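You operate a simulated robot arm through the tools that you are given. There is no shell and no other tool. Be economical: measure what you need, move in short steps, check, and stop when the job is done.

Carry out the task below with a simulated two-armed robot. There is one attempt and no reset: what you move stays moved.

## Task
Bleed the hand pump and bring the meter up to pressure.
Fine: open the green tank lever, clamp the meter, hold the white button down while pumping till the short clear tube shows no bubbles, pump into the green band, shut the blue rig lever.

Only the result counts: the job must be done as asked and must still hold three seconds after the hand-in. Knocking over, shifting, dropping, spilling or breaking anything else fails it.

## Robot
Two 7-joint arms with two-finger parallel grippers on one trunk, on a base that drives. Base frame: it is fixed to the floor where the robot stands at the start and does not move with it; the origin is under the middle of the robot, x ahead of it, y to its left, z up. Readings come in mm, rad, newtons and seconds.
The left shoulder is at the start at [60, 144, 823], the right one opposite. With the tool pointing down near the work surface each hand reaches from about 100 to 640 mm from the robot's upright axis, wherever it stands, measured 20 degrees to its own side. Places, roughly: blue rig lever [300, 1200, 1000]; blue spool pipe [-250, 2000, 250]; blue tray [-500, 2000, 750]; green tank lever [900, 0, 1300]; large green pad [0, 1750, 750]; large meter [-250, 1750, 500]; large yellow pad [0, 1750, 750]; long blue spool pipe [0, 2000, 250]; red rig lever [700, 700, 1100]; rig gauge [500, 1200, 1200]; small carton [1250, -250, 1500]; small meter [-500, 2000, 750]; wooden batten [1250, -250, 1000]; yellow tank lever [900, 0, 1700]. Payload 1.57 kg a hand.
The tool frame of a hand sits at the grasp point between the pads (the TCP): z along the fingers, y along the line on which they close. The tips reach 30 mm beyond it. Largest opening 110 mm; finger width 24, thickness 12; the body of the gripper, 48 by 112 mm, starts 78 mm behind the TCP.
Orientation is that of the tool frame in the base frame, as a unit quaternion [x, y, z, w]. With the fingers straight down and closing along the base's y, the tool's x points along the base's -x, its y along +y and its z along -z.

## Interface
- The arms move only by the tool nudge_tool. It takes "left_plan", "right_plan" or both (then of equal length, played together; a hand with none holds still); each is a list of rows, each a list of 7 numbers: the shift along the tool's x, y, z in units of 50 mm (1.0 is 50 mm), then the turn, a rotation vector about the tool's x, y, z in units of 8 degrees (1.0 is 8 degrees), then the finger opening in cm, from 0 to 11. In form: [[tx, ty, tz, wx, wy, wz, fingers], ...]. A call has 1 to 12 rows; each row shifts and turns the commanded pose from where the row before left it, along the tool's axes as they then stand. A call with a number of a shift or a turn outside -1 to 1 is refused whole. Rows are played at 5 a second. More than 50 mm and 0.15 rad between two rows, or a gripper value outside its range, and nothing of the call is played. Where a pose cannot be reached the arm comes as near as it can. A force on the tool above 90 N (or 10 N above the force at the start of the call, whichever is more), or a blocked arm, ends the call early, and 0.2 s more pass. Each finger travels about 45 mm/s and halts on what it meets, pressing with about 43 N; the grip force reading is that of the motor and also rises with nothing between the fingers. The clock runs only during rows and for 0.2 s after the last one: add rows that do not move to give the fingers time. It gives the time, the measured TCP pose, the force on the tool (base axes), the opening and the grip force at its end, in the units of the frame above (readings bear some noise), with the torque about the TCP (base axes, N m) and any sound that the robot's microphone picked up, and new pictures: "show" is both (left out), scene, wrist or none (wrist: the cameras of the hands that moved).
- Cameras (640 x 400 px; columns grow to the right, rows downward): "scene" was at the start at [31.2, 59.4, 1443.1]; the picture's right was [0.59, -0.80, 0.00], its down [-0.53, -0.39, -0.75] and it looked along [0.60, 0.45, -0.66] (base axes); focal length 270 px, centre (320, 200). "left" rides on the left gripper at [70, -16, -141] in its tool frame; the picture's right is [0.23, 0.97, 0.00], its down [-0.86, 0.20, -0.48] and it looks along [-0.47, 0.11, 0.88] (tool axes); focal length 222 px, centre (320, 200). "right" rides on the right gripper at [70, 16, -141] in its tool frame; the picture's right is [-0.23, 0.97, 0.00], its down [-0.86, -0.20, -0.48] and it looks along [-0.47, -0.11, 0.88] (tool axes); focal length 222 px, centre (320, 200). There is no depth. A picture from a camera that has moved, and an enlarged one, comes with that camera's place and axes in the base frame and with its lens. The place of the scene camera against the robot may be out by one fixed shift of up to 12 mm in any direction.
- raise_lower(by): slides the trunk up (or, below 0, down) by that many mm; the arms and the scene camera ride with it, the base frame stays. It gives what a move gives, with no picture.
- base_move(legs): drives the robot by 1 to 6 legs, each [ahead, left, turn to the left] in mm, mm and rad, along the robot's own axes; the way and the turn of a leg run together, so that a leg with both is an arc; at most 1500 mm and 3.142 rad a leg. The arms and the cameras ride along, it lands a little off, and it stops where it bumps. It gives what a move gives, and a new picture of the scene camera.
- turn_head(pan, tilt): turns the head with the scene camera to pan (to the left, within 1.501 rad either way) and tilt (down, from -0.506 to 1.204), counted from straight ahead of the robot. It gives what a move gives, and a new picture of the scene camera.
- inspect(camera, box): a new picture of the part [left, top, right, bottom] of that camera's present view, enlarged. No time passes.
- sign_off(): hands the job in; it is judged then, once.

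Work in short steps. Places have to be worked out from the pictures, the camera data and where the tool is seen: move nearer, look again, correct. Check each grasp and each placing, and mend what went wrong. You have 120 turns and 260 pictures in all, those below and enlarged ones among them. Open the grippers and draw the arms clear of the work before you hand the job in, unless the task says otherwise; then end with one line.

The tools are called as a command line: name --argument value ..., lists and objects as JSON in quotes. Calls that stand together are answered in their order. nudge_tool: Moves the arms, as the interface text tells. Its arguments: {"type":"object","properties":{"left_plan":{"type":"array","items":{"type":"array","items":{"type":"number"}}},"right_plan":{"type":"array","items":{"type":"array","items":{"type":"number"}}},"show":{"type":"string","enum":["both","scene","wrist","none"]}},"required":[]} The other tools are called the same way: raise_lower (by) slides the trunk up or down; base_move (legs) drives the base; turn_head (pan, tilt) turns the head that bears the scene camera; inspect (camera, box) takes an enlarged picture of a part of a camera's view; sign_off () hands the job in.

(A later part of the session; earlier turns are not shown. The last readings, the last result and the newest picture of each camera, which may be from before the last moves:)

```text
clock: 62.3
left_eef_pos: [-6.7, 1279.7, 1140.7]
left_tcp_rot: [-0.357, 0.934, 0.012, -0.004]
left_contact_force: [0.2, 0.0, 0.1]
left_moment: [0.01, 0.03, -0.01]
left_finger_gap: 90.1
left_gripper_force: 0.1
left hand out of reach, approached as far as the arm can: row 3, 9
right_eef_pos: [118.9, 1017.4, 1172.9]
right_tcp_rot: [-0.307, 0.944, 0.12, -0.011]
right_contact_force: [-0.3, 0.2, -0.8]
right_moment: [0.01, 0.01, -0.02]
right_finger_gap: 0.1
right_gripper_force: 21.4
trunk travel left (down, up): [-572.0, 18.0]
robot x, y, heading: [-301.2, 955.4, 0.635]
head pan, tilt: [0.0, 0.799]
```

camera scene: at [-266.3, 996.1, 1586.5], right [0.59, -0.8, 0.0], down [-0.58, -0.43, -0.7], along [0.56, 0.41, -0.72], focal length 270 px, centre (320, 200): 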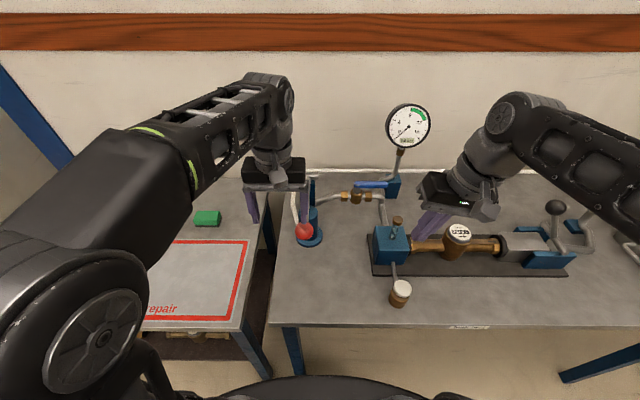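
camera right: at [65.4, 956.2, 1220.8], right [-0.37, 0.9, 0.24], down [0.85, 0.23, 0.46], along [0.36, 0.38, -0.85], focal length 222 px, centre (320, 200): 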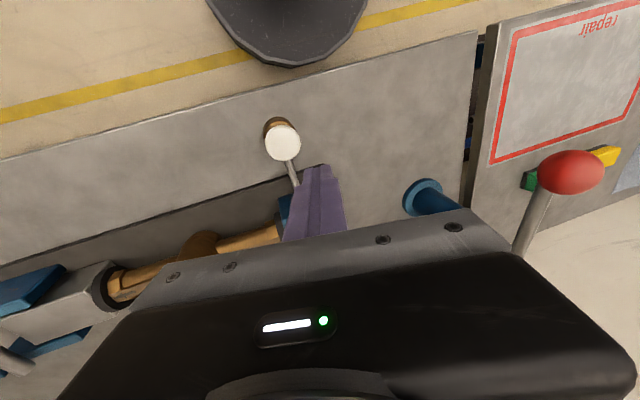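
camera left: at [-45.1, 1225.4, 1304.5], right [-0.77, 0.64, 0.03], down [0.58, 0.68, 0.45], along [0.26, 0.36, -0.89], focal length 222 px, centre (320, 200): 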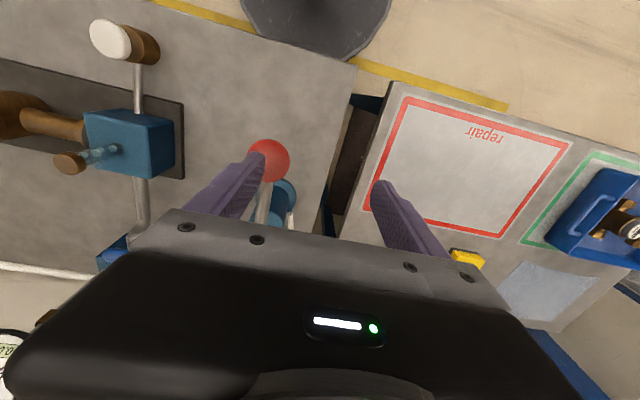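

Freed: only +yaw and up were blocked. I'll raise the trunk 15 mm more for clearance and shift over the ball.

raise_lower --by 15

nudge_tool --left_plan '[[-0.05, -0.5, 0, 0, 0, 0, 9], [-0.05, -0.5, 0, 0, 0, 0, 9], [0, 0, 0, 0, 0, 0, 9]]'

```text
clock: 63.0
left_eef_pos: [-7.3, 1278.9, 1156.8]
left_tcp_rot: [-0.357, 0.934, 0.012, -0.002]
left_contact_force: [0.3, -0.8, 0.1]
left_moment: [0.0, 0.02, -0.01]
left_finger_gap: 89.8
left_gripper_force: 0.0
right_eef_pos: [118.1, 1017.4, 1189.8]
right_tcp_rot: [-0.307, 0.944, 0.121, -0.01]
right_contact_force: [0.5, 0.2, -0.4]
right_moment: [0.01, 0.0, 0.02]
right_finger_gap: 0.0
right_gripper_force: 21.4
trunk travel left (down, up): [-587.0, 3.0]
robot x, y, heading: [-299.8, 954.8, 0.637]
head pan, tilt: [0.0, 0.799]
```

```text
clock: 63.8
left_eef_pos: [28.9, 1245.2, 1155.3]
left_tcp_rot: [-0.357, 0.934, 0.012, -0.003]
left_contact_force: [-0.2, -0.2, 0.1]
left_moment: [0.0, 0.01, 0.01]
left_finger_gap: 90.1
left_gripper_force: 0.1
right_eef_pos: [117.8, 1018.4, 1188.5]
right_tcp_rot: [-0.308, 0.944, 0.121, -0.011]
right_contact_force: [-0.6, -0.3, 0.0]
right_moment: [-0.02, 0.03, 0.04]
right_finger_gap: 0.0
right_gripper_force: 21.4
trunk travel left (down, up): [-587.0, 3.0]
robot x, y, heading: [-304.7, 957.4, 0.638]
head pan, tilt: [0.0, 0.799]
camera scene: at [-266.6, 996.3, 1601.6], right [0.59, -0.8, 0.0], down [-0.58, -0.43, -0.7], along [0.56, 0.41, -0.72], focal length 270 px, centre (320, 200)
camera left: at [-8.7, 1184.5, 1295.0], right [-0.82, 0.57, 0.02], down [0.51, 0.71, 0.49], along [0.26, 0.41, -0.87], focal length 222 px, centre (320, 200)
```

scene: 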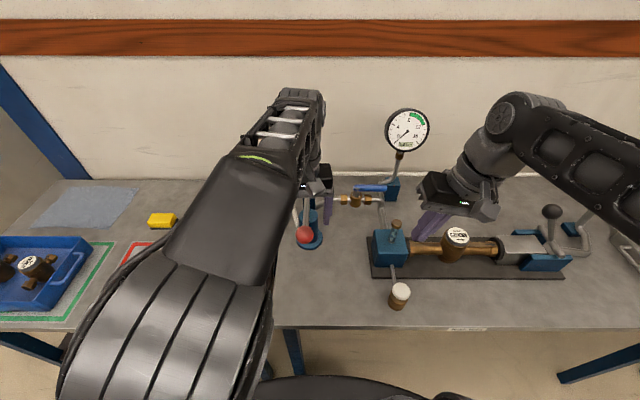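
left: 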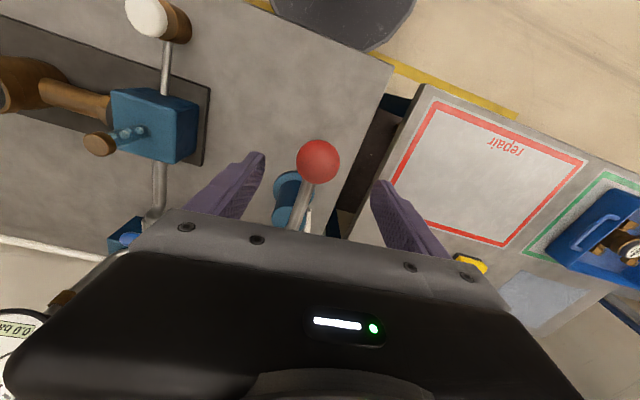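

Ball triangulated at (30, 1246, 1084) and the TCP is right above it. Lower the trunk 70 mm and close the left hand.

raise_lower --by -70

nudge_tool --left_plan '[[0, 0, 0, 0, 0, 0, 2], [0, 0, 0, 0, 0, 0, 2], [0, 0, 0, 0, 0, 0, 2], [0, 0, 0, 0, 0, 0, 2], [0, 0, 0, 0, 0, 0, 2]]'

```text
clock: 64.8
left_eef_pos: [30.4, 1245.2, 1085.3]
left_tcp_rot: [-0.359, 0.933, 0.013, -0.002]
left_contact_force: [0.4, -0.9, 0.6]
left_moment: [0.0, -0.02, -0.01]
left_finger_gap: 90.2
left_gripper_force: 0.0
right_eef_pos: [116.7, 1017.3, 1119.8]
right_tcp_rot: [-0.308, 0.944, 0.121, -0.01]
right_contact_force: [0.2, -0.3, -0.5]
right_moment: [0.0, 0.01, 0.01]
right_finger_gap: 0.2
right_gripper_force: 21.2
trunk travel left (down, up): [-517.0, 73.0]
robot x, y, heading: [-299.8, 954.6, 0.634]
head pan, tilt: [0.0, 0.799]
```

```text
clock: 66.0
left_eef_pos: [29.8, 1245.5, 1085.4]
left_tcp_rot: [-0.358, 0.934, 0.013, -0.002]
left_contact_force: [-0.1, -0.6, 0.3]
left_moment: [0.05, 0.01, 0.1]
left_finger_gap: 43.0
left_gripper_force: 34.2
right_eef_pos: [118.8, 1017.4, 1119.7]
right_tcp_rot: [-0.307, 0.944, 0.121, -0.01]
right_contact_force: [0.6, 0.3, -0.7]
right_moment: [0.0, -0.01, 0.01]
right_finger_gap: 0.0
right_gripper_force: 21.2
trunk travel left (down, up): [-517.0, 73.0]
robot x, y, heading: [-297.0, 961.7, 0.637]
head pan, tilt: [0.0, 0.799]
camera scene: at [-266.3, 996.1, 1531.6], right [0.59, -0.8, 0.0], down [-0.58, -0.43, -0.7], along [0.56, 0.41, -0.72], focal length 270 px, centre (320, 200)
camera left: at [-8.6, 1184.5, 1225.0], right [-0.82, 0.57, 0.02], down [0.51, 0.71, 0.49], along [0.26, 0.41, -0.87], focal length 222 px, centre (320, 200)
```

scene: 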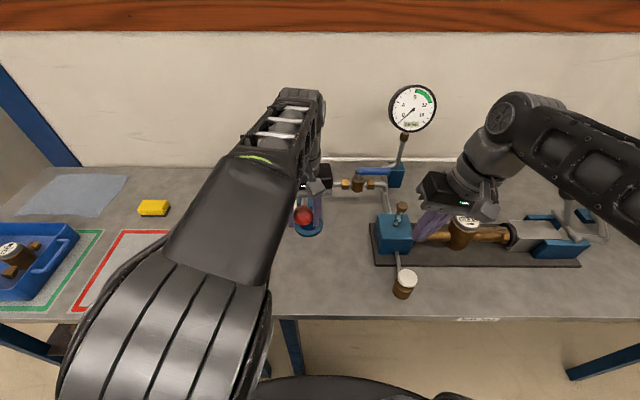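
left: 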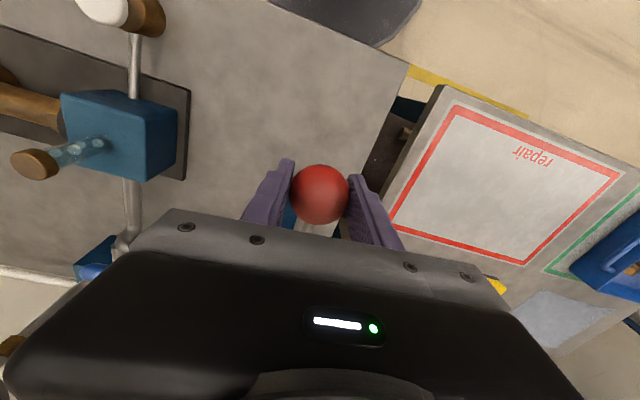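

Ball gripped (43 mm). Now bring the right fingertips down over the button (≈(123, 1006)), stopping ~30 mm above it.

nudge_tool --right_plan '[[0, -0.34, 0.81, 0, 0, 0, 0], [0, -0.34, 0.81, 0, 0, 0, 0], [0, -0.34, 0.81, 0, 0, 0, 0], [0, 0, 0, 0, 0, 0, 0]]'

```text
clock: 67.0
left_eef_pos: [29.3, 1245.6, 1086.1]
left_tcp_rot: [-0.357, 0.934, 0.013, -0.002]
left_contact_force: [0.7, 1.1, 0.0]
left_moment: [0.03, 0.11, 0.22]
left_finger_gap: 43.0
left_gripper_force: 45.2
right_eef_pos: [136.7, 1005.1, 989.3]
right_tcp_rot: [-0.308, 0.943, 0.122, -0.01]
right_contact_force: [-0.2, 0.3, 0.5]
right_moment: [-0.01, -0.03, 0.05]
right_finger_gap: 0.1
right_gripper_force: 20.9
trunk travel left (down, up): [-517.0, 73.0]
robot x, y, heading: [-301.6, 958.0, 0.635]
head pan, tilt: [0.0, 0.799]
camera scene: at [-266.3, 996.1, 1531.6], right [0.59, -0.8, 0.0], down [-0.58, -0.43, -0.7], along [0.56, 0.41, -0.72], focal length 270 px, centre (320, 200)
camera right: at [82.6, 945.8, 1125.6], right [-0.38, 0.89, 0.24], down [0.85, 0.24, 0.47], along [0.36, 0.38, -0.85], focal length 222 px, centre (320, 200)
```

scene: 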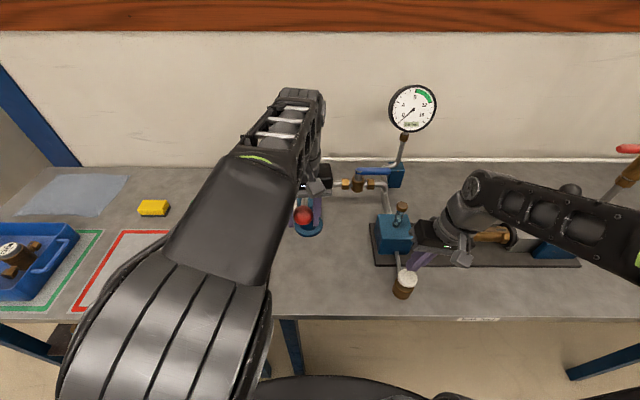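
right: 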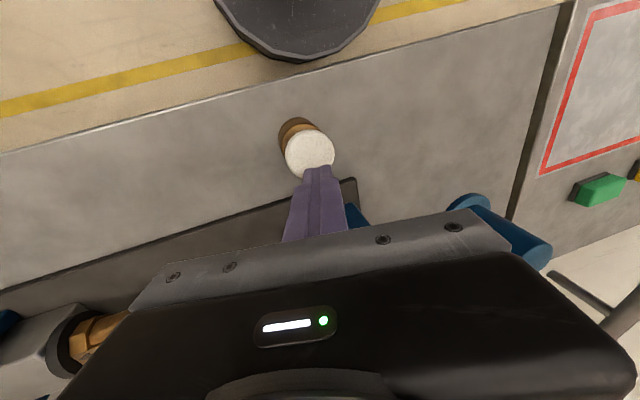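

Button centre (122, 1005); the tip is 12 mm too far ahead. Correct and descend to just about contact.

nudge_tool --right_plan '[[0.23, 0, 0, 0, 0, 0, 0], [0, -0.145, 0.58, 0, 0, 0, 0], [0, 0, 0, 0, 0, 0, 0]]'

inspect --camera "scene" --box '[360, 70, 480, 310]'

```text
clock: 67.8
left_eef_pos: [30.1, 1246.5, 1085.0]
left_tcp_rot: [-0.357, 0.934, 0.012, -0.002]
left_contact_force: [0.1, 0.8, -0.1]
left_moment: [-0.05, 0.15, 0.16]
left_finger_gap: 42.9
left_gripper_force: 44.7
right_eef_pos: [128.8, 998.7, 960.1]
right_tcp_rot: [-0.308, 0.944, 0.121, -0.009]
right_contact_force: [-1.9, -0.8, 2.5]
right_moment: [-0.04, 0.02, 0.0]
right_finger_gap: 0.0
right_gripper_force: 21.4
trunk travel left (down, up): [-517.0, 73.0]
robot x, y, heading: [-297.9, 956.5, 0.636]
head pan, tilt: [0.0, 0.799]
camera scene: at [-266.4, 996.1, 1531.6], right [0.59, -0.8, 0.0], down [-0.58, -0.43, -0.7], along [0.56, 0.41, -0.72], focal length 270 px, centre (320, 200)
camera right: at [74.5, 939.7, 1095.7], right [-0.38, 0.89, 0.24], down [0.85, 0.24, 0.47], along [0.36, 0.38, -0.85], focal length 222 px, centre (320, 200)
```

scene: 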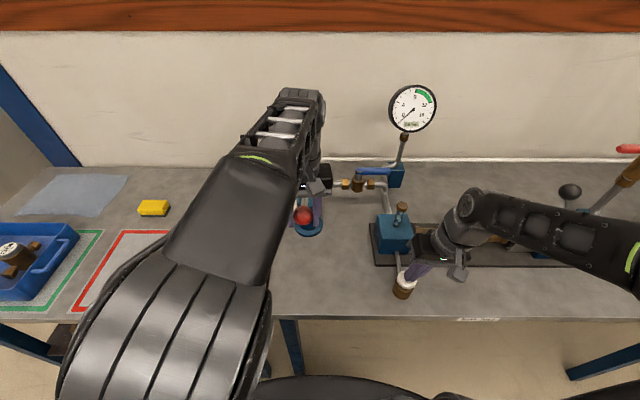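
right: 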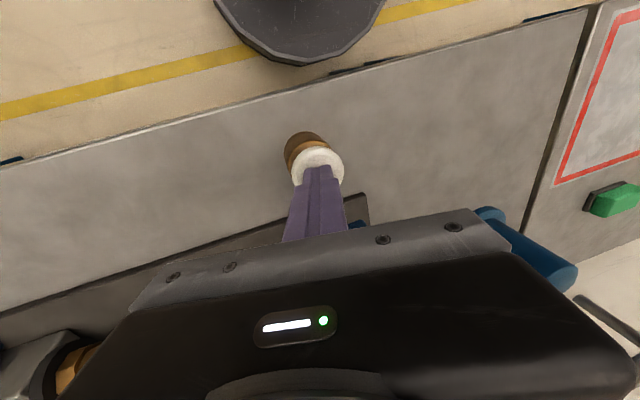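

```text
1.67 times, centred on (420, 190) of scene
camera zoom: at [-266.4, 996.1, 1531.6], right [0.59, -0.8, 0.0], down [-0.58, -0.43, -0.7], along [0.56, 0.41, -0.72], focal length 450 px, centre (153, 217)
```

zoom: 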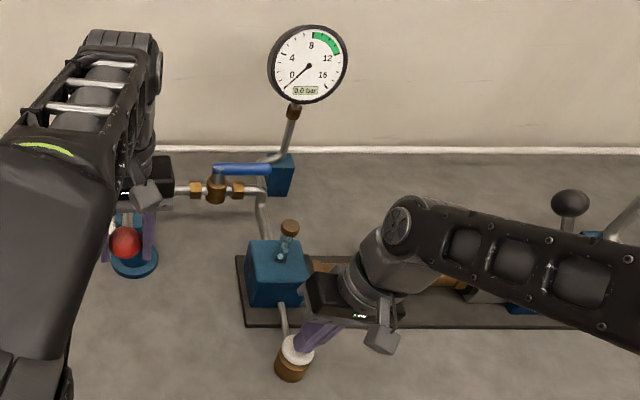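

Contact just started (≈3 N). Press down in small increments.

nudge_tool --right_plan '[[0, -0.03, 0.1, 0, 0, 0, 0], [0, -0.03, 0.1, 0, 0, 0, 0], [0, 0, 0, 0, 0, 0, 0]]' --show "wrist"

```text
clock: 68.6
left_eef_pos: [29.6, 1246.7, 1085.2]
left_tcp_rot: [-0.358, 0.934, 0.012, -0.001]
left_contact_force: [13.2, 1.6, -14.7]
left_moment: [-0.34, 0.44, 0.26]
left_finger_gap: 42.9
left_gripper_force: 44.8
right_eef_pos: [129.1, 999.8, 950.0]
right_tcp_rot: [-0.307, 0.944, 0.121, -0.008]
right_contact_force: [-8.2, -3.3, 42.0]
right_moment: [-0.4, 0.47, -0.04]
right_finger_gap: 0.1
right_gripper_force: 21.8
trunk travel left (down, up): [-517.0, 73.0]
robot x, y, heading: [-301.6, 958.1, 0.637]
head pan, tilt: [0.0, 0.799]
heard: click
camera right: at [75.0, 939.5, 1086.7], right [-0.38, 0.89, 0.24], down [0.85, 0.23, 0.47], along [0.36, 0.38, -0.85], focal length 222 px, centre (320, 200)
```

right: 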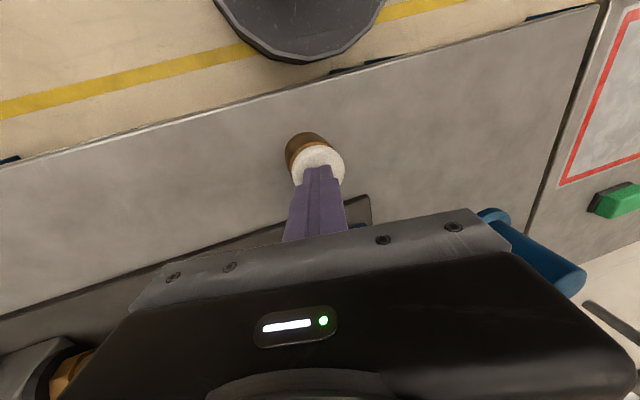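

Click: button is down (42 N). Now a first down-stroke of the pump along its arc, watching forces.

nudge_tool --left_plan '[[0.02, 0, 0.46, 0, 0, 0, 2], [-0.04, 0, 0.6, 0, 0, 0, 2], [-0.12, -0.01, 0.6, 0, 0, 0, 2], [0, 0, 0, 0, 0, 0, 2]]'

inspect --camera "scene" --box '[360, 180, 440, 250]'

```text
clock: 69.6
left_eef_pos: [32.4, 1250.8, 1002.9]
left_tcp_rot: [-0.357, 0.934, 0.013, -0.001]
left_contact_force: [8.5, -18.7, 10.9]
left_moment: [0.57, 0.21, 0.08]
left_finger_gap: 43.5
left_gripper_force: 30.7
right_eef_pos: [129.7, 998.4, 951.0]
right_tcp_rot: [-0.307, 0.944, 0.121, -0.008]
right_contact_force: [0.1, 11.5, 41.1]
right_moment: [0.08, 0.18, -0.05]
right_finger_gap: 0.0
right_gripper_force: 21.1
trunk travel left (down, up): [-517.0, 73.0]
robot x, y, heading: [-299.1, 955.9, 0.635]
head pan, tilt: [0.0, 0.799]
camera scene: at [-268.3, 994.0, 1531.7], right [0.59, -0.8, 0.0], down [-0.58, -0.42, -0.7], along [0.56, 0.41, -0.72], focal length 270 px, centre (320, 200)
camera left: at [-5.7, 1188.8, 1142.0], right [-0.82, 0.57, 0.02], down [0.51, 0.71, 0.49], along [0.26, 0.41, -0.87], focal length 222 px, centre (320, 200)
```

scene: 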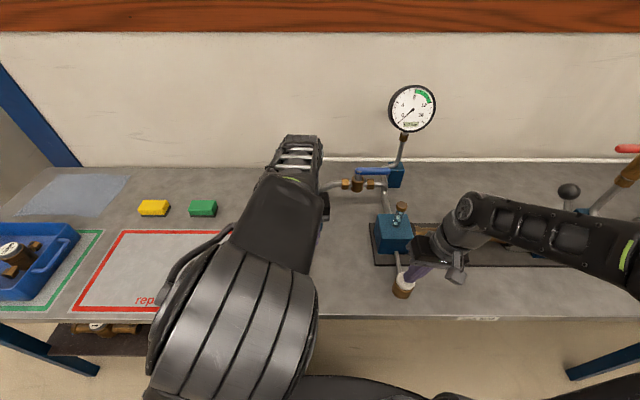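
left: 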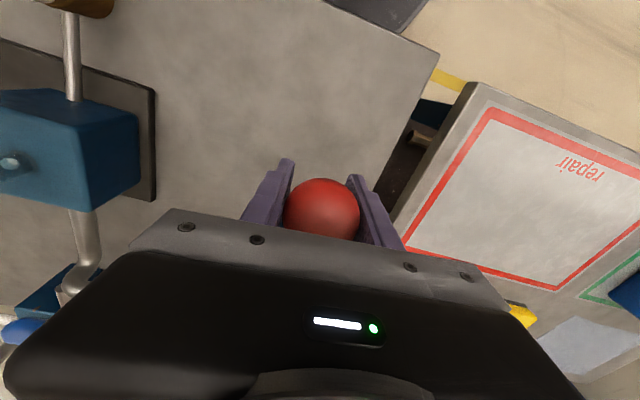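

```text
5.71 times, centred on (400, 215) of scene
camera zoom: at [-268.3, 994.0, 1531.7], right [0.59, -0.8, 0.0], down [-0.58, -0.42, -0.7], along [0.56, 0.41, -0.72], focal length 1545 px, centre (-137, 114)
```

zoom: 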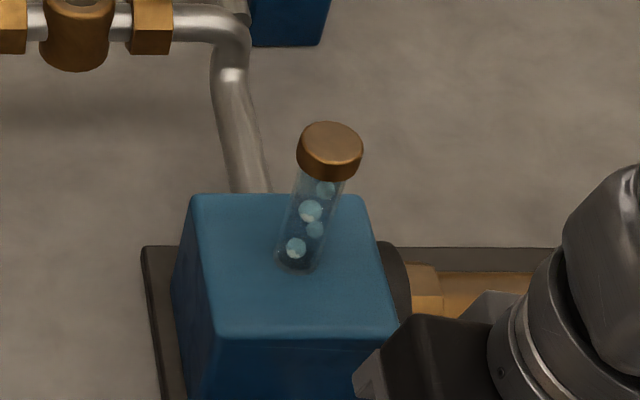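

The pump stroke works and the tube shows bubbles. Extend down 50 mm more, to find the stroke end.

nudge_tool --left_plan '[[-0.2, -0.03, 0.5, 0, 0, 0, 2], [-0.28, -0.03, 0.5, 0, 0, 0, 2], [0, 0, 0, 0, 0, 0, 2]]' --show "wrist"

inspect --camera "scene" --box '[360, 180, 440, 250]'

```text
clock: 70.2
left_eef_pos: [42.8, 1257.9, 979.8]
left_tcp_rot: [-0.355, 0.935, 0.009, 0.004]
left_contact_force: [-22.5, -10.7, 53.1]
left_moment: [-0.06, -0.67, -0.19]
left_finger_gap: 43.1
left_gripper_force: 12.9
right_eef_pos: [124.0, 995.4, 950.8]
right_tcp_rot: [-0.308, 0.944, 0.121, -0.005]
right_contact_force: [-5.7, -8.6, 22.3]
right_moment: [-0.41, 0.18, -0.03]
right_finger_gap: 0.0
right_gripper_force: 21.1
trunk travel left (down, up): [-517.0, 73.0]
robot x, y, heading: [-301.9, 952.9, 0.635]
head pan, tilt: [0.0, 0.799]
stopped in row 2 (left hand): the force on the tool passed its limit (the readings are from after the stop); the commanded pose is now the measured one
camera left: at [2.2, 1197.8, 1118.5], right [-0.82, 0.58, 0.01], down [0.51, 0.71, 0.49], along [0.28, 0.41, -0.87], focal length 222 px, centre (320, 200)
```

left: 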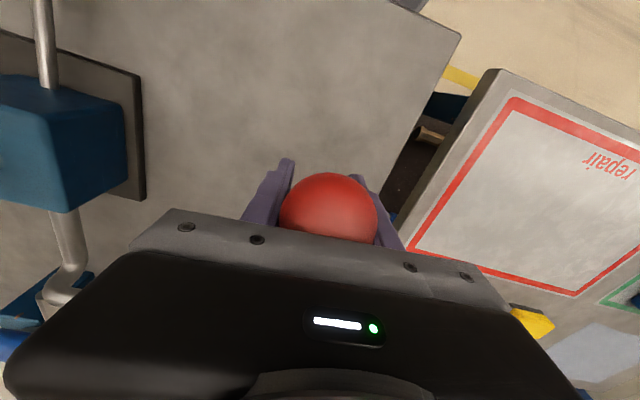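

```text
5.71 times, centred on (400, 215) of scene
camera zoom: at [-275.9, 990.7, 1532.0], right [0.59, -0.8, 0.0], down [-0.57, -0.42, -0.7], along [0.56, 0.42, -0.71], focal length 1545 px, centre (-137, 114)
```

zoom: 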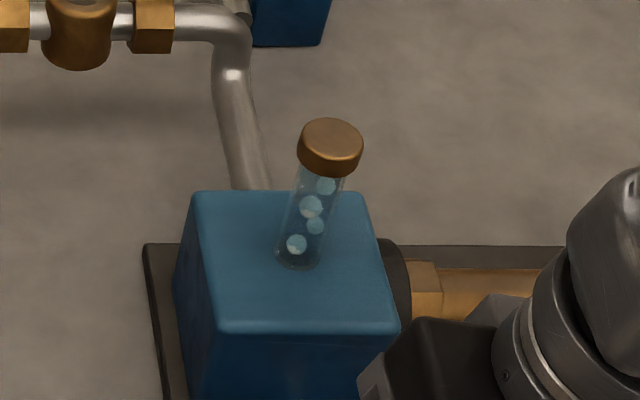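

Bottom stop is at ball height ≈1000. Now up-stroke back to 1085 following the arc.

nudge_tool --left_plan '[[0.2, 0, -0.5, 0, 0, 0, 2], [0.12, 0, -0.55, 0, 0, 0, 2], [0.04, 0, -0.55, 0, 0, 0, 2], [-0.02, 0, -0.5, 0, 0, 0, 2], [0, 0, 0, 0, 0, 0, 2]]' --show "wrist"

inspect --camera "scene" --box '[360, 180, 440, 250]'

```text
clock: 71.4
left_eef_pos: [33.0, 1249.5, 1080.2]
left_tcp_rot: [-0.357, 0.934, 0.011, 0.002]
left_contact_force: [-7.7, 2.0, -8.8]
left_moment: [0.23, -0.18, 0.1]
left_finger_gap: 43.5
left_gripper_force: 25.4
right_eef_pos: [126.9, 997.1, 950.7]
right_tcp_rot: [-0.308, 0.944, 0.12, -0.008]
right_contact_force: [-10.2, -15.9, 43.7]
right_moment: [-0.77, 0.48, -0.04]
right_finger_gap: 0.1
right_gripper_force: 21.3
trunk travel left (down, up): [-517.0, 73.0]
robot x, y, heading: [-302.6, 958.0, 0.637]
head pan, tilt: [0.0, 0.799]
camera left: at [-6.6, 1188.0, 1219.8], right [-0.82, 0.57, 0.02], down [0.51, 0.71, 0.49], along [0.27, 0.41, -0.87], focal length 222 px, centre (320, 200)
```

left: 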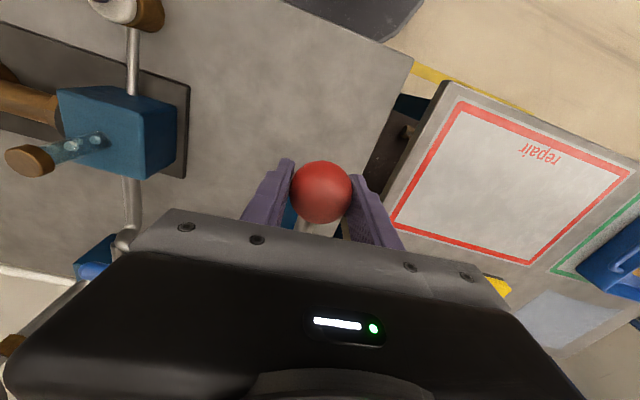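

```text
5.71 times, centred on (400, 215) of scene
camera zoom: at [-271.6, 994.6, 1531.9], right [0.6, -0.8, 0.0], down [-0.57, -0.43, -0.7], along [0.56, 0.42, -0.71], focal length 1545 px, centre (-137, 114)
```

zoom: 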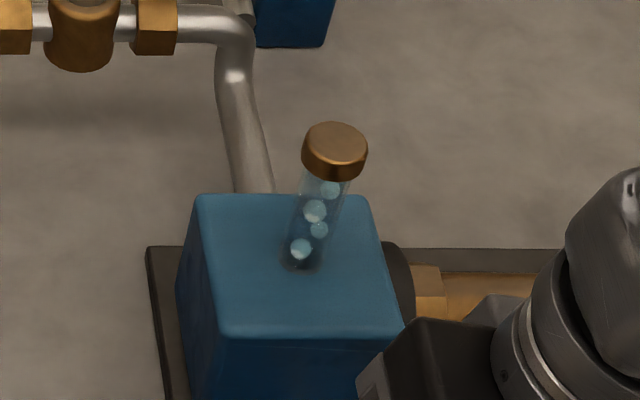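

Full stroke is ≈1085→1000. Run two cycles with the button held.

nudge_tool --left_plan '[[0.02, 0, 0.5, 0, 0, 0, 2], [-0.04, 0, 0.55, 0, 0, 0, 2], [-0.12, -0.01, 0.53, 0, 0, 0, 2], [0.12, 0.01, -0.53, 0, 0, 0, 2], [0.04, 0, -0.55, 0, 0, 0, 2], [-0.02, 0, -0.5, 0, 0, 0, 2], [0.02, 0, 0.5, 0, 0, 0, 2], [-0.04, 0, 0.55, 0, 0, 0, 2], [-0.12, -0.01, 0.53, 0, 0, 0, 2], [0.12, 0.01, -0.53, 0, 0, 0, 2], [0.04, 0, -0.55, 0, 0, 0, 2], [-0.02, 0, -0.5, 0, 0, 0, 2]]' --show "wrist"

inspect --camera "scene" --box '[360, 180, 440, 250]'

```text
clock: 74.0
left_eef_pos: [34.7, 1250.0, 1079.0]
left_tcp_rot: [-0.357, 0.934, 0.01, 0.0]
left_contact_force: [-4.2, 0.1, -16.2]
left_moment: [0.23, -0.33, 0.1]
left_finger_gap: 43.2
left_gripper_force: 23.2
right_eef_pos: [128.6, 999.8, 951.7]
right_tcp_rot: [-0.308, 0.944, 0.119, -0.006]
right_contact_force: [-3.9, -2.8, 49.5]
right_moment: [-0.47, 0.34, -0.02]
right_finger_gap: 0.0
right_gripper_force: 21.5
trunk travel left (down, up): [-517.0, 73.0]
robot x, y, heading: [-300.0, 957.1, 0.632]
head pan, tilt: [0.0, 0.799]
camera left: at [-5.9, 1188.6, 1218.8], right [-0.82, 0.57, 0.02], down [0.51, 0.71, 0.49], along [0.27, 0.41, -0.87], focal length 222 px, centre (320, 200)
```

left: 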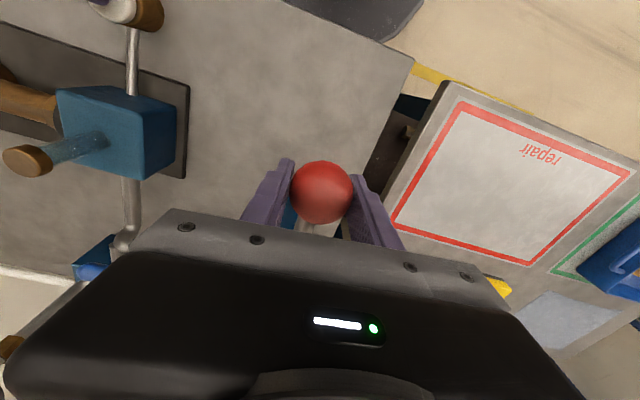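

```text
5.71 times, centred on (400, 215) of scene
camera zoom: at [-270.5, 996.3, 1531.5], right [0.6, -0.8, 0.0], down [-0.57, -0.43, -0.7], along [0.56, 0.41, -0.72], focal length 1545 px, centre (-137, 114)
```

zoom: 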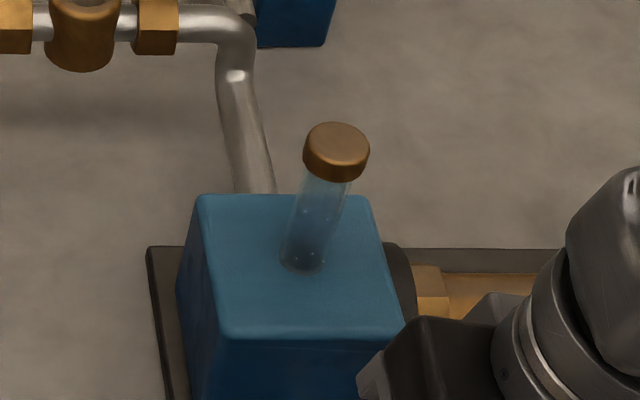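

Only faint specks remain; one more pair of cycles with the button held for safety.

nudge_tool --left_plan '[[0.02, 0, 0.5, 0, 0, 0, 2], [-0.04, 0, 0.55, 0, 0, 0, 2], [-0.12, -0.01, 0.53, 0, 0, 0, 2], [0.12, 0.01, -0.53, 0, 0, 0, 2], [0.04, 0, -0.55, 0, 0, 0, 2], [-0.02, 0, -0.5, 0, 0, 0, 2], [0.02, 0, 0.5, 0, 0, 0, 2], [-0.04, 0, 0.55, 0, 0, 0, 2], [-0.12, -0.01, 0.53, 0, 0, 0, 2], [0.12, 0.01, -0.53, 0, 0, 0, 2], [0.04, 0, -0.55, 0, 0, 0, 2], [-0.02, 0, -0.5, 0, 0, 0, 2]]' --show "none"

inspect --camera "scene" --box '[380, 195, 420, 230]'

inspect --camera "scene" --box '[370, 70, 460, 140]'

```text
clock: 76.6
left_eef_pos: [33.1, 1248.7, 1078.1]
left_tcp_rot: [-0.356, 0.935, 0.011, -0.001]
left_contact_force: [-2.4, -1.8, -17.4]
left_moment: [0.16, -0.09, 0.12]
left_finger_gap: 43.5
left_gripper_force: 22.6
right_eef_pos: [129.7, 996.9, 949.3]
right_tcp_rot: [-0.308, 0.944, 0.12, -0.007]
right_contact_force: [-2.9, -3.9, 51.2]
right_moment: [-0.47, 0.36, 0.0]
right_finger_gap: 0.2
right_gripper_force: 21.5
trunk travel left (down, up): [-517.0, 73.0]
robot x, y, heading: [-302.1, 959.2, 0.635]
head pan, tilt: [0.0, 0.799]
```

```text
11.43 times, centred on (400, 212) of scene
camera zoom: at [-269.7, 996.0, 1531.5], right [0.59, -0.8, 0.0], down [-0.57, -0.43, -0.7], along [0.56, 0.41, -0.72], focal length 3089 px, centre (-594, 57)
```

zoom: 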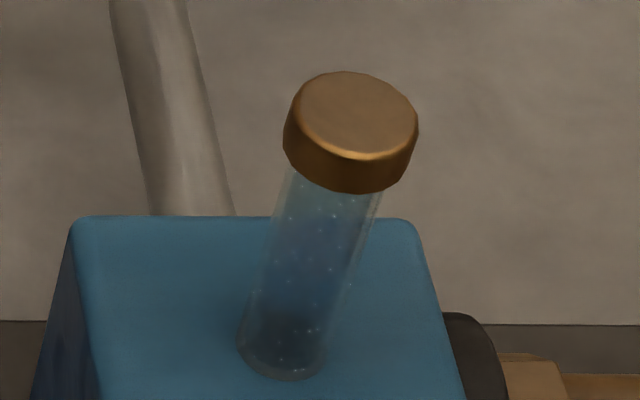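

```text
5.71 times, centred on (415, 105) of scene
camera zoom: at [-269.7, 996.0, 1531.5], right [0.59, -0.8, 0.0], down [-0.57, -0.43, -0.7], along [0.56, 0.41, -0.72], focal length 1545 px, centre (-223, 743)
```

zoom: 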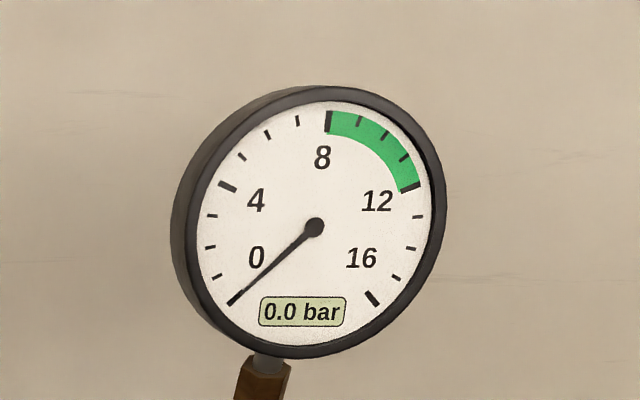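

Tiny specks remain — texture or micro-bubbles. Two more cycles and compare.

nudge_tool --left_plan '[[0.02, 0, 0.5, 0, 0, 0, 2], [-0.04, 0, 0.55, 0, 0, 0, 2], [-0.12, -0.01, 0.53, 0, 0, 0, 2], [0.12, 0.01, -0.53, 0, 0, 0, 2], [0.04, 0, -0.55, 0, 0, 0, 2], [-0.02, 0, -0.5, 0, 0, 0, 2], [0.02, 0, 0.5, 0, 0, 0, 2], [-0.04, 0, 0.55, 0, 0, 0, 2], [-0.12, -0.01, 0.53, 0, 0, 0, 2], [0.12, 0.01, -0.53, 0, 0, 0, 2], [0.04, 0, -0.55, 0, 0, 0, 2], [-0.02, 0, -0.5, 0, 0, 0, 2]]' --show "none"

inspect --camera "scene" --box '[380, 195, 420, 230]'

```text
clock: 79.2
left_eef_pos: [33.7, 1251.0, 1080.3]
left_tcp_rot: [-0.356, 0.934, 0.011, 0.003]
left_contact_force: [1.2, 2.7, -10.9]
left_moment: [0.04, -0.02, 0.05]
left_finger_gap: 43.5
left_gripper_force: 14.0
right_eef_pos: [129.7, 998.2, 950.7]
right_tcp_rot: [-0.307, 0.944, 0.12, -0.005]
right_contact_force: [1.4, -1.4, 44.5]
right_moment: [-0.36, 0.13, 0.0]
right_finger_gap: 0.0
right_gripper_force: 21.4
trunk travel left (down, up): [-517.0, 73.0]
robot x, y, heading: [-302.5, 953.0, 0.636]
head pan, tilt: [0.0, 0.799]
```

```text
11.43 times, centred on (400, 212) of scene
camera zoom: at [-270.5, 995.5, 1531.7], right [0.59, -0.8, 0.0], down [-0.57, -0.43, -0.7], along [0.56, 0.42, -0.72], focal length 3089 px, centre (-594, 57)
```

zoom: 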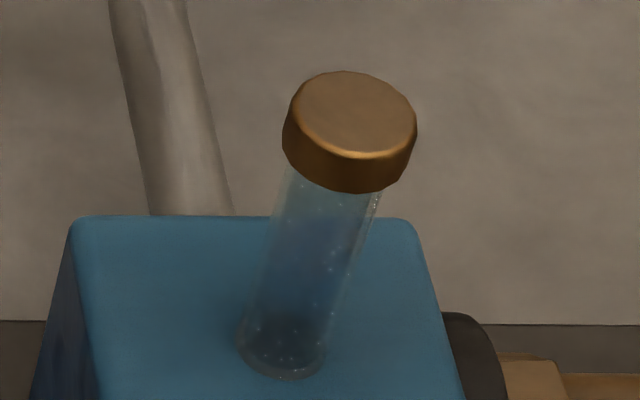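

Specks unchanged, so it's glass texture; bled. Lift the right hand off the button.

nudge_tool --right_plan '[[0, 0.1, -0.4, 0, 0, 0, 0], [0, 0.1, -0.5, 0, 0, 0, 0], [0, 0, 0, 0, 0, 0, 0]]'

```text
clock: 80.0
left_eef_pos: [34.5, 1250.7, 1079.0]
left_tcp_rot: [-0.357, 0.934, 0.01, 0.0]
left_contact_force: [-13.7, -0.6, 2.7]
left_moment: [0.03, -0.01, 0.22]
left_finger_gap: 43.1
left_gripper_force: 45.4
right_eef_pos: [127.9, 997.5, 994.2]
right_tcp_rot: [-0.308, 0.944, 0.119, -0.01]
right_contact_force: [-1.1, 0.5, -0.4]
right_moment: [-0.02, -0.03, 0.0]
right_finger_gap: 0.0
right_gripper_force: 21.6
trunk travel left (down, up): [-517.0, 73.0]
robot x, y, heading: [-302.5, 957.0, 0.636]
head pan, tilt: [0.0, 0.799]
camera scene: at [-268.9, 996.0, 1531.6], right [0.6, -0.8, 0.0], down [-0.57, -0.43, -0.7], along [0.56, 0.41, -0.72], focal length 270 px, centre (320, 200)
camera right: at [73.2, 937.2, 1130.8], right [-0.38, 0.89, 0.24], down [0.85, 0.24, 0.47], along [0.36, 0.38, -0.85], focal length 222 px, centre (320, 200)
```

scene: 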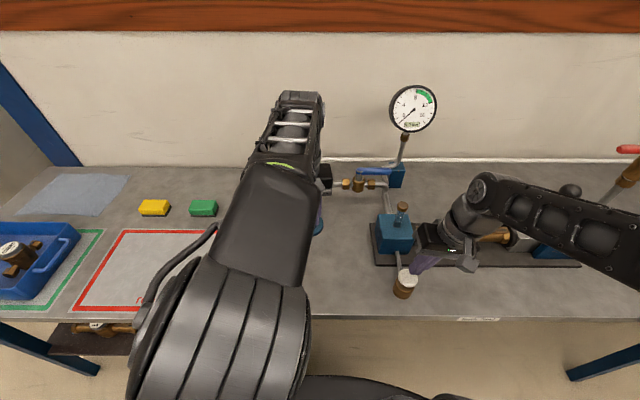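
right: 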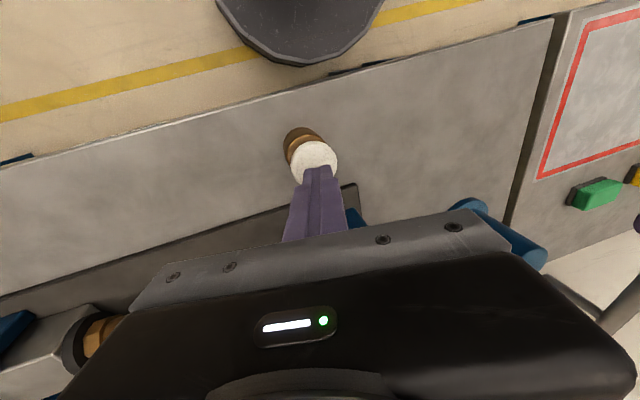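

The button is released. Now one pump cycle and read the gauge.

nudge_tool --left_plan '[[0.02, 0, 0.5, 0, 0, 0, 2], [-0.04, 0, 0.55, 0, 0, 0, 2], [-0.12, -0.01, 0.53, 0, 0, 0, 2], [0.12, 0.01, -0.53, 0, 0, 0, 2], [0.04, 0, -0.55, 0, 0, 0, 2], [-0.02, 0, -0.5, 0, 0, 0, 2]]' --show "none"

inspect --camera "scene" --box '[370, 70, 460, 140]'

```text
clock: 81.4
left_eef_pos: [36.4, 1252.0, 1076.4]
left_tcp_rot: [-0.357, 0.934, 0.01, -0.002]
left_contact_force: [6.5, 15.3, -40.8]
left_moment: [-1.44, -0.12, 0.08]
left_finger_gap: 42.6
left_gripper_force: 43.0
right_eef_pos: [129.3, 998.9, 992.3]
right_tcp_rot: [-0.307, 0.944, 0.118, -0.01]
right_contact_force: [-0.9, -0.1, -0.6]
right_moment: [0.04, -0.02, -0.02]
right_finger_gap: 0.2
right_gripper_force: 21.5
trunk travel left (down, up): [-517.0, 73.0]
robot x, y, heading: [-298.9, 956.0, 0.634]
head pan, tilt: [0.0, 0.799]
```

```text
5.71 times, centred on (415, 105) of scene
camera zoom: at [-266.2, 998.8, 1530.8], right [0.59, -0.8, 0.0], down [-0.58, -0.43, -0.7], along [0.56, 0.41, -0.72], focal length 1545 px, centre (-223, 743)
```

zoom: 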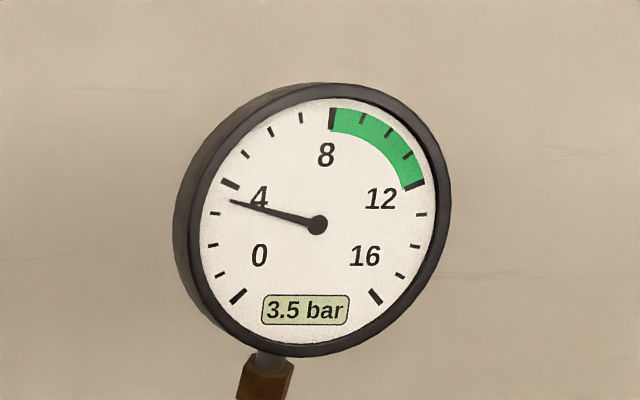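

3.5 bar after one stroke; band 8–12. Second cycle.

nudge_tool --left_plan '[[0.02, 0, 0.5, 0, 0, 0, 2], [-0.04, 0, 0.55, 0, 0, 0, 2], [-0.12, -0.01, 0.53, 0, 0, 0, 2], [0.12, 0.01, -0.53, 0, 0, 0, 2], [0.04, 0, -0.55, 0, 0, 0, 2], [-0.02, 0, -0.4, 0, 0, 0, 2]]' --show "none"

inspect --camera "scene" --box '[370, 70, 460, 140]'

```text
clock: 82.8
left_eef_pos: [35.5, 1251.9, 1072.4]
left_tcp_rot: [-0.357, 0.934, 0.011, 0.0]
left_contact_force: [-5.6, 11.4, -14.7]
left_moment: [-0.17, -0.18, -0.03]
left_finger_gap: 43.7
left_gripper_force: 18.6
right_eef_pos: [128.9, 998.2, 994.0]
right_tcp_rot: [-0.307, 0.944, 0.119, -0.01]
right_contact_force: [0.3, 0.3, 0.4]
right_moment: [0.02, 0.01, -0.01]
right_finger_gap: 0.1
right_gripper_force: 21.1
trunk travel left (down, up): [-517.0, 73.0]
robot x, y, heading: [-301.3, 953.4, 0.642]
head pan, tilt: [0.0, 0.799]
```

```text
5.71 times, centred on (415, 105) of scene
camera zoom: at [-267.0, 998.2, 1531.4], right [0.59, -0.8, 0.0], down [-0.58, -0.43, -0.7], along [0.56, 0.41, -0.72], focal length 1545 px, centre (-223, 743)
```

zoom: 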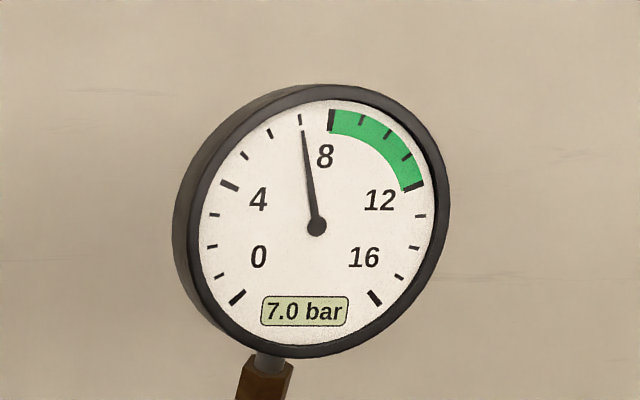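

7.0 bar; one more stroke should give about 10.5.

nudge_tool --left_plan '[[0.02, 0, 0.45, 0, 0, 0, 2], [-0.04, 0, 0.55, 0, 0, 0, 2], [-0.12, -0.01, 0.5, 0, 0, 0, 2], [0.12, 0.01, -0.5, 0, 0, 0, 2], [0.04, 0, -0.55, 0, 0, 0, 2], [-0.02, 0, -0.4, 0, 0, 0, 2]]' --show "wrist"

inspect --camera "scene" --box '[370, 70, 460, 140]'

```text
clock: 84.2
left_eef_pos: [35.4, 1251.2, 1071.1]
left_tcp_rot: [-0.357, 0.934, 0.01, -0.001]
left_contact_force: [-5.8, 8.5, -12.2]
left_moment: [0.08, -0.38, -0.05]
left_finger_gap: 43.7
left_gripper_force: 17.4
right_eef_pos: [127.7, 997.3, 994.6]
right_tcp_rot: [-0.307, 0.944, 0.119, -0.009]
right_contact_force: [0.3, 0.0, -0.5]
right_moment: [-0.02, 0.0, -0.01]
right_finger_gap: 0.0
right_gripper_force: 21.2
trunk travel left (down, up): [-517.0, 73.0]
robot x, y, heading: [-300.3, 956.8, 0.636]
head pan, tilt: [0.0, 0.799]
camera left: at [-3.5, 1191.0, 1210.5], right [-0.82, 0.58, 0.02], down [0.51, 0.71, 0.49], along [0.27, 0.41, -0.87], focal length 222 px, centre (320, 200)
```

left: 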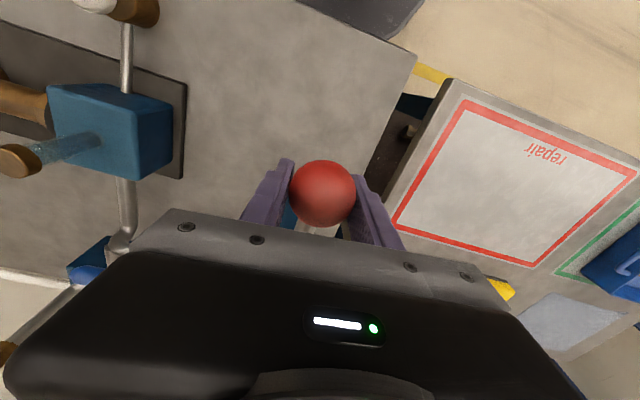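

```text
5.71 times, centred on (415, 105) of scene
camera zoom: at [-267.3, 998.0, 1531.4], right [0.59, -0.8, 0.0], down [-0.58, -0.43, -0.7], along [0.56, 0.41, -0.72], focal length 1545 px, centre (-223, 743)
```

zoom: 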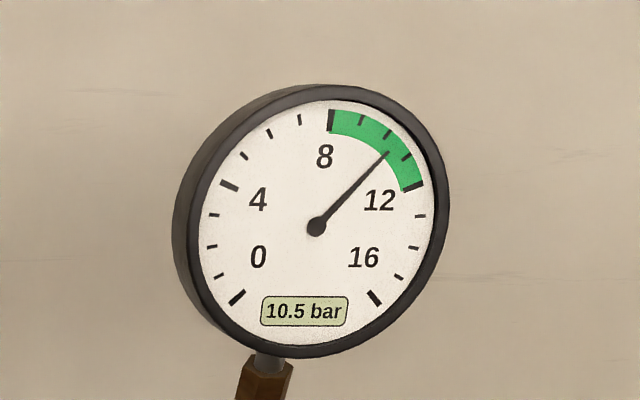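

10.5 bar, inside the green band. Release the ball, withdraw the left hand backward, and look at the blue valve.

nudge_tool --left_plan '[[0, 0, 0, 0, 0, 0, 9], [0, 0, 0, 0, 0, 0, 9], [0, 0, 0, 0, 0, 0, 9], [0.8, 0, 0, 0, 0, 0, 9], [0.8, 0, 0, 0, 0, 0, 9], [0.8, 0.3, 0, 0, 0, 0, 9], [0.5, 0.7, 0, 0, 0, 0, 9], [0, 0.8, 0, 0, 0, 0, 9], [0, 0.8, 0, 0, 0, 0, 9], [0, 0, 0, 0, 0, 0, 9]]' --show "scene"

inspect --camera "scene" --box '[320, 150, 440, 230]'

```text
clock: 86.4
left_eef_pos: [-156.6, 1251.3, 1071.8]
left_tcp_rot: [-0.356, 0.935, 0.011, -0.001]
left_contact_force: [0.5, 0.2, -0.1]
left_moment: [0.01, 0.02, -0.03]
left_finger_gap: 90.0
left_gripper_force: 0.0
right_eef_pos: [129.8, 996.2, 993.9]
right_tcp_rot: [-0.307, 0.944, 0.119, -0.01]
right_contact_force: [0.0, -0.1, 0.1]
right_moment: [-0.04, -0.01, 0.01]
right_finger_gap: 0.0
right_gripper_force: 21.2
trunk travel left (down, up): [-517.0, 73.0]
robot x, y, heading: [-299.5, 956.7, 0.633]
head pan, tilt: [0.0, 0.799]
camera scene: at [-266.0, 996.0, 1531.5], right [0.59, -0.8, 0.0], down [-0.58, -0.43, -0.7], along [0.56, 0.41, -0.72], focal length 270 px, centre (320, 200)
```

scene: 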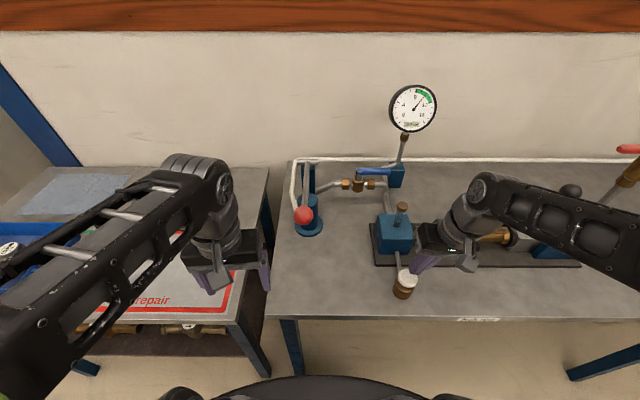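

```text
5.00 times, centred on (380, 190) of scene
camera zoom: at [-266.0, 996.0, 1531.5], right [0.59, -0.8, 0.0], down [-0.58, -0.43, -0.7], along [0.56, 0.41, -0.72], focal length 1352 px, centre (20, 250)
```

zoom: 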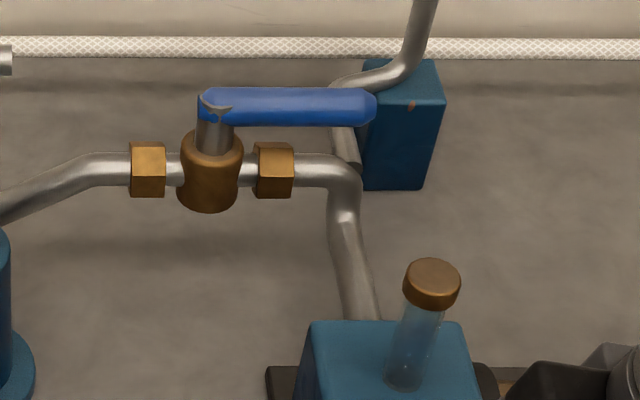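

The blue valve's stem is vertical; its lever (pivot ≈(n 1006, s −828, z 1005), tip s ≈ −733) points right along the pipe. I'll pull it toward the robot. First raise and straighten the right hand, then drive ahead 60 mm.

nudge_tool --right_plan '[[0, 0.2, -0.8, 0, 0, 0, 0], [0, 0.2, -0.8, 0, 0, 0, 0], [0, 0.1, -0.5, 0.93, 0, 0, 0], [0, 0, 0, 0.8, 0, 0, 0], [0, 0, 0, 0, 0, 0, 0]]' --show "none"

base_move --legs '[[60, 0, 0]]'

```text
clock: 87.6
left_eef_pos: [-157.2, 1250.9, 1071.6]
left_tcp_rot: [-0.356, 0.934, 0.01, 0.0]
left_contact_force: [-0.2, -0.4, 0.0]
left_moment: [-0.04, 0.02, -0.01]
left_finger_gap: 89.8
left_gripper_force: 0.1
right_eef_pos: [123.8, 991.9, 1101.9]
right_tcp_rot: [-0.306, 0.951, 0.004, 0.028]
right_contact_force: [0.4, 0.0, 0.4]
right_moment: [-0.03, -0.02, 0.01]
right_finger_gap: 0.0
right_gripper_force: 21.1
trunk travel left (down, up): [-517.0, 73.0]
robot x, y, heading: [-296.9, 957.3, 0.644]
head pan, tilt: [0.0, 0.799]
```

```text
clock: 88.7
left_eef_pos: [-115.6, 1280.1, 1072.8]
left_tcp_rot: [-0.357, 0.934, 0.01, 0.0]
left_contact_force: [0.0, -0.7, 0.3]
left_moment: [0.05, 0.02, 0.02]
left_finger_gap: 89.9
left_gripper_force: 0.0
right_eef_pos: [166.3, 1022.2, 1100.9]
right_tcp_rot: [-0.306, 0.952, 0.005, 0.028]
right_contact_force: [-1.1, -0.6, -0.1]
right_moment: [-0.02, 0.02, 0.01]
right_finger_gap: 0.0
right_gripper_force: 21.6
trunk travel left (down, up): [-517.0, 73.0]
robot x, y, heading: [-257.5, 986.1, 0.636]
head pan, tilt: [0.0, 0.799]
stopped in leg 1: the robot was blocked; the commanded pose is now the measured one
camera scene: at [-224.4, 1024.9, 1531.6], right [0.6, -0.8, 0.0], down [-0.58, -0.43, -0.7], along [0.56, 0.42, -0.72], focal length 270 px, centre (320, 200)
```

scene: 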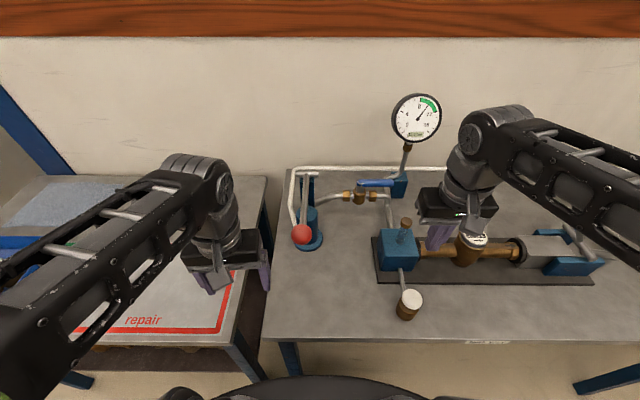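

The base bumped the bench edge after 50 mm and stopped; nothing moved visibly. Now move the right hand forward at height toward the lever.

nudge_tool --right_plan '[[-0.85, 0.17, 0, 0, 0, 0, 0], [-0.85, 0.17, 0, 0, 0, 0, 0], [-0.85, 0.17, 0, 0, 0, 0, 0], [-0.85, 0.17, 0, 0, 0, 0, 0], [-0.85, 0.17, 0, 0, 0, 0, 0], [0, 0, 0, 0, 0, 0, 0]]'

```text
clock: 90.1
left_eef_pos: [-113.8, 1282.6, 1070.9]
left_tcp_rot: [-0.357, 0.934, 0.009, 0.0]
left_contact_force: [-0.2, -0.1, 0.3]
left_moment: [-0.02, -0.03, -0.01]
left_finger_gap: 90.1
left_gripper_force: 0.0
right_eef_pos: [284.1, 1151.8, 1110.9]
right_tcp_rot: [-0.307, 0.951, 0.005, 0.028]
right_contact_force: [-0.9, -0.1, 0.0]
right_moment: [0.0, -0.01, 0.0]
right_finger_gap: 0.0
right_gripper_force: 21.6
right hand out of reach, approached as far as the arm can: row 5
trunk travel left (down, up): [-517.0, 73.0]
robot x, y, heading: [-253.9, 986.3, 0.63]
head pan, tilt: [0.0, 0.799]
camera scene: at [-223.5, 1028.2, 1531.5], right [0.6, -0.8, 0.0], down [-0.58, -0.43, -0.7], along [0.56, 0.41, -0.72], focal length 270 px, centre (320, 200)
camera right: at [210.3, 1119.7, 1247.4], right [-0.39, 0.92, 0.0], down [0.78, 0.33, 0.53], along [0.48, 0.21, -0.85], focal length 222 px, centre (320, 200)
```

scene: 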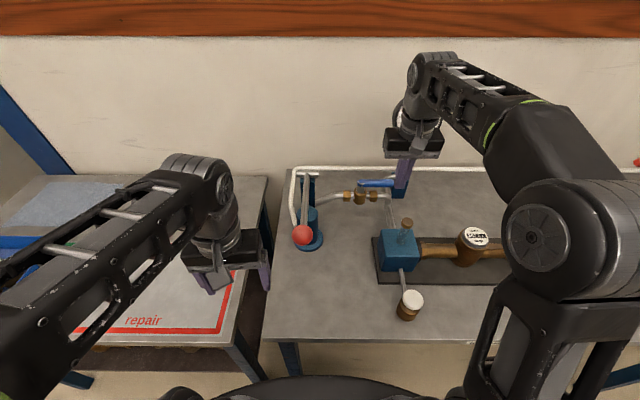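
right: 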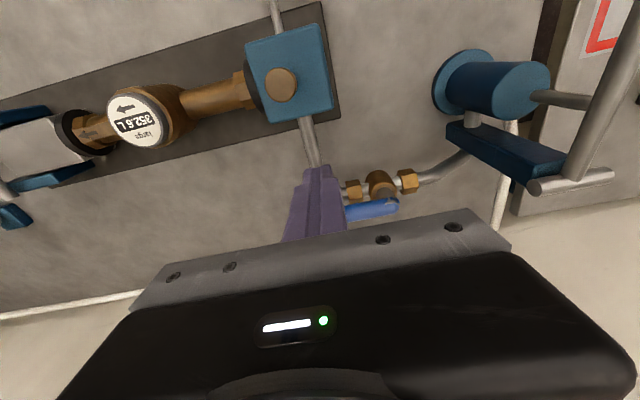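

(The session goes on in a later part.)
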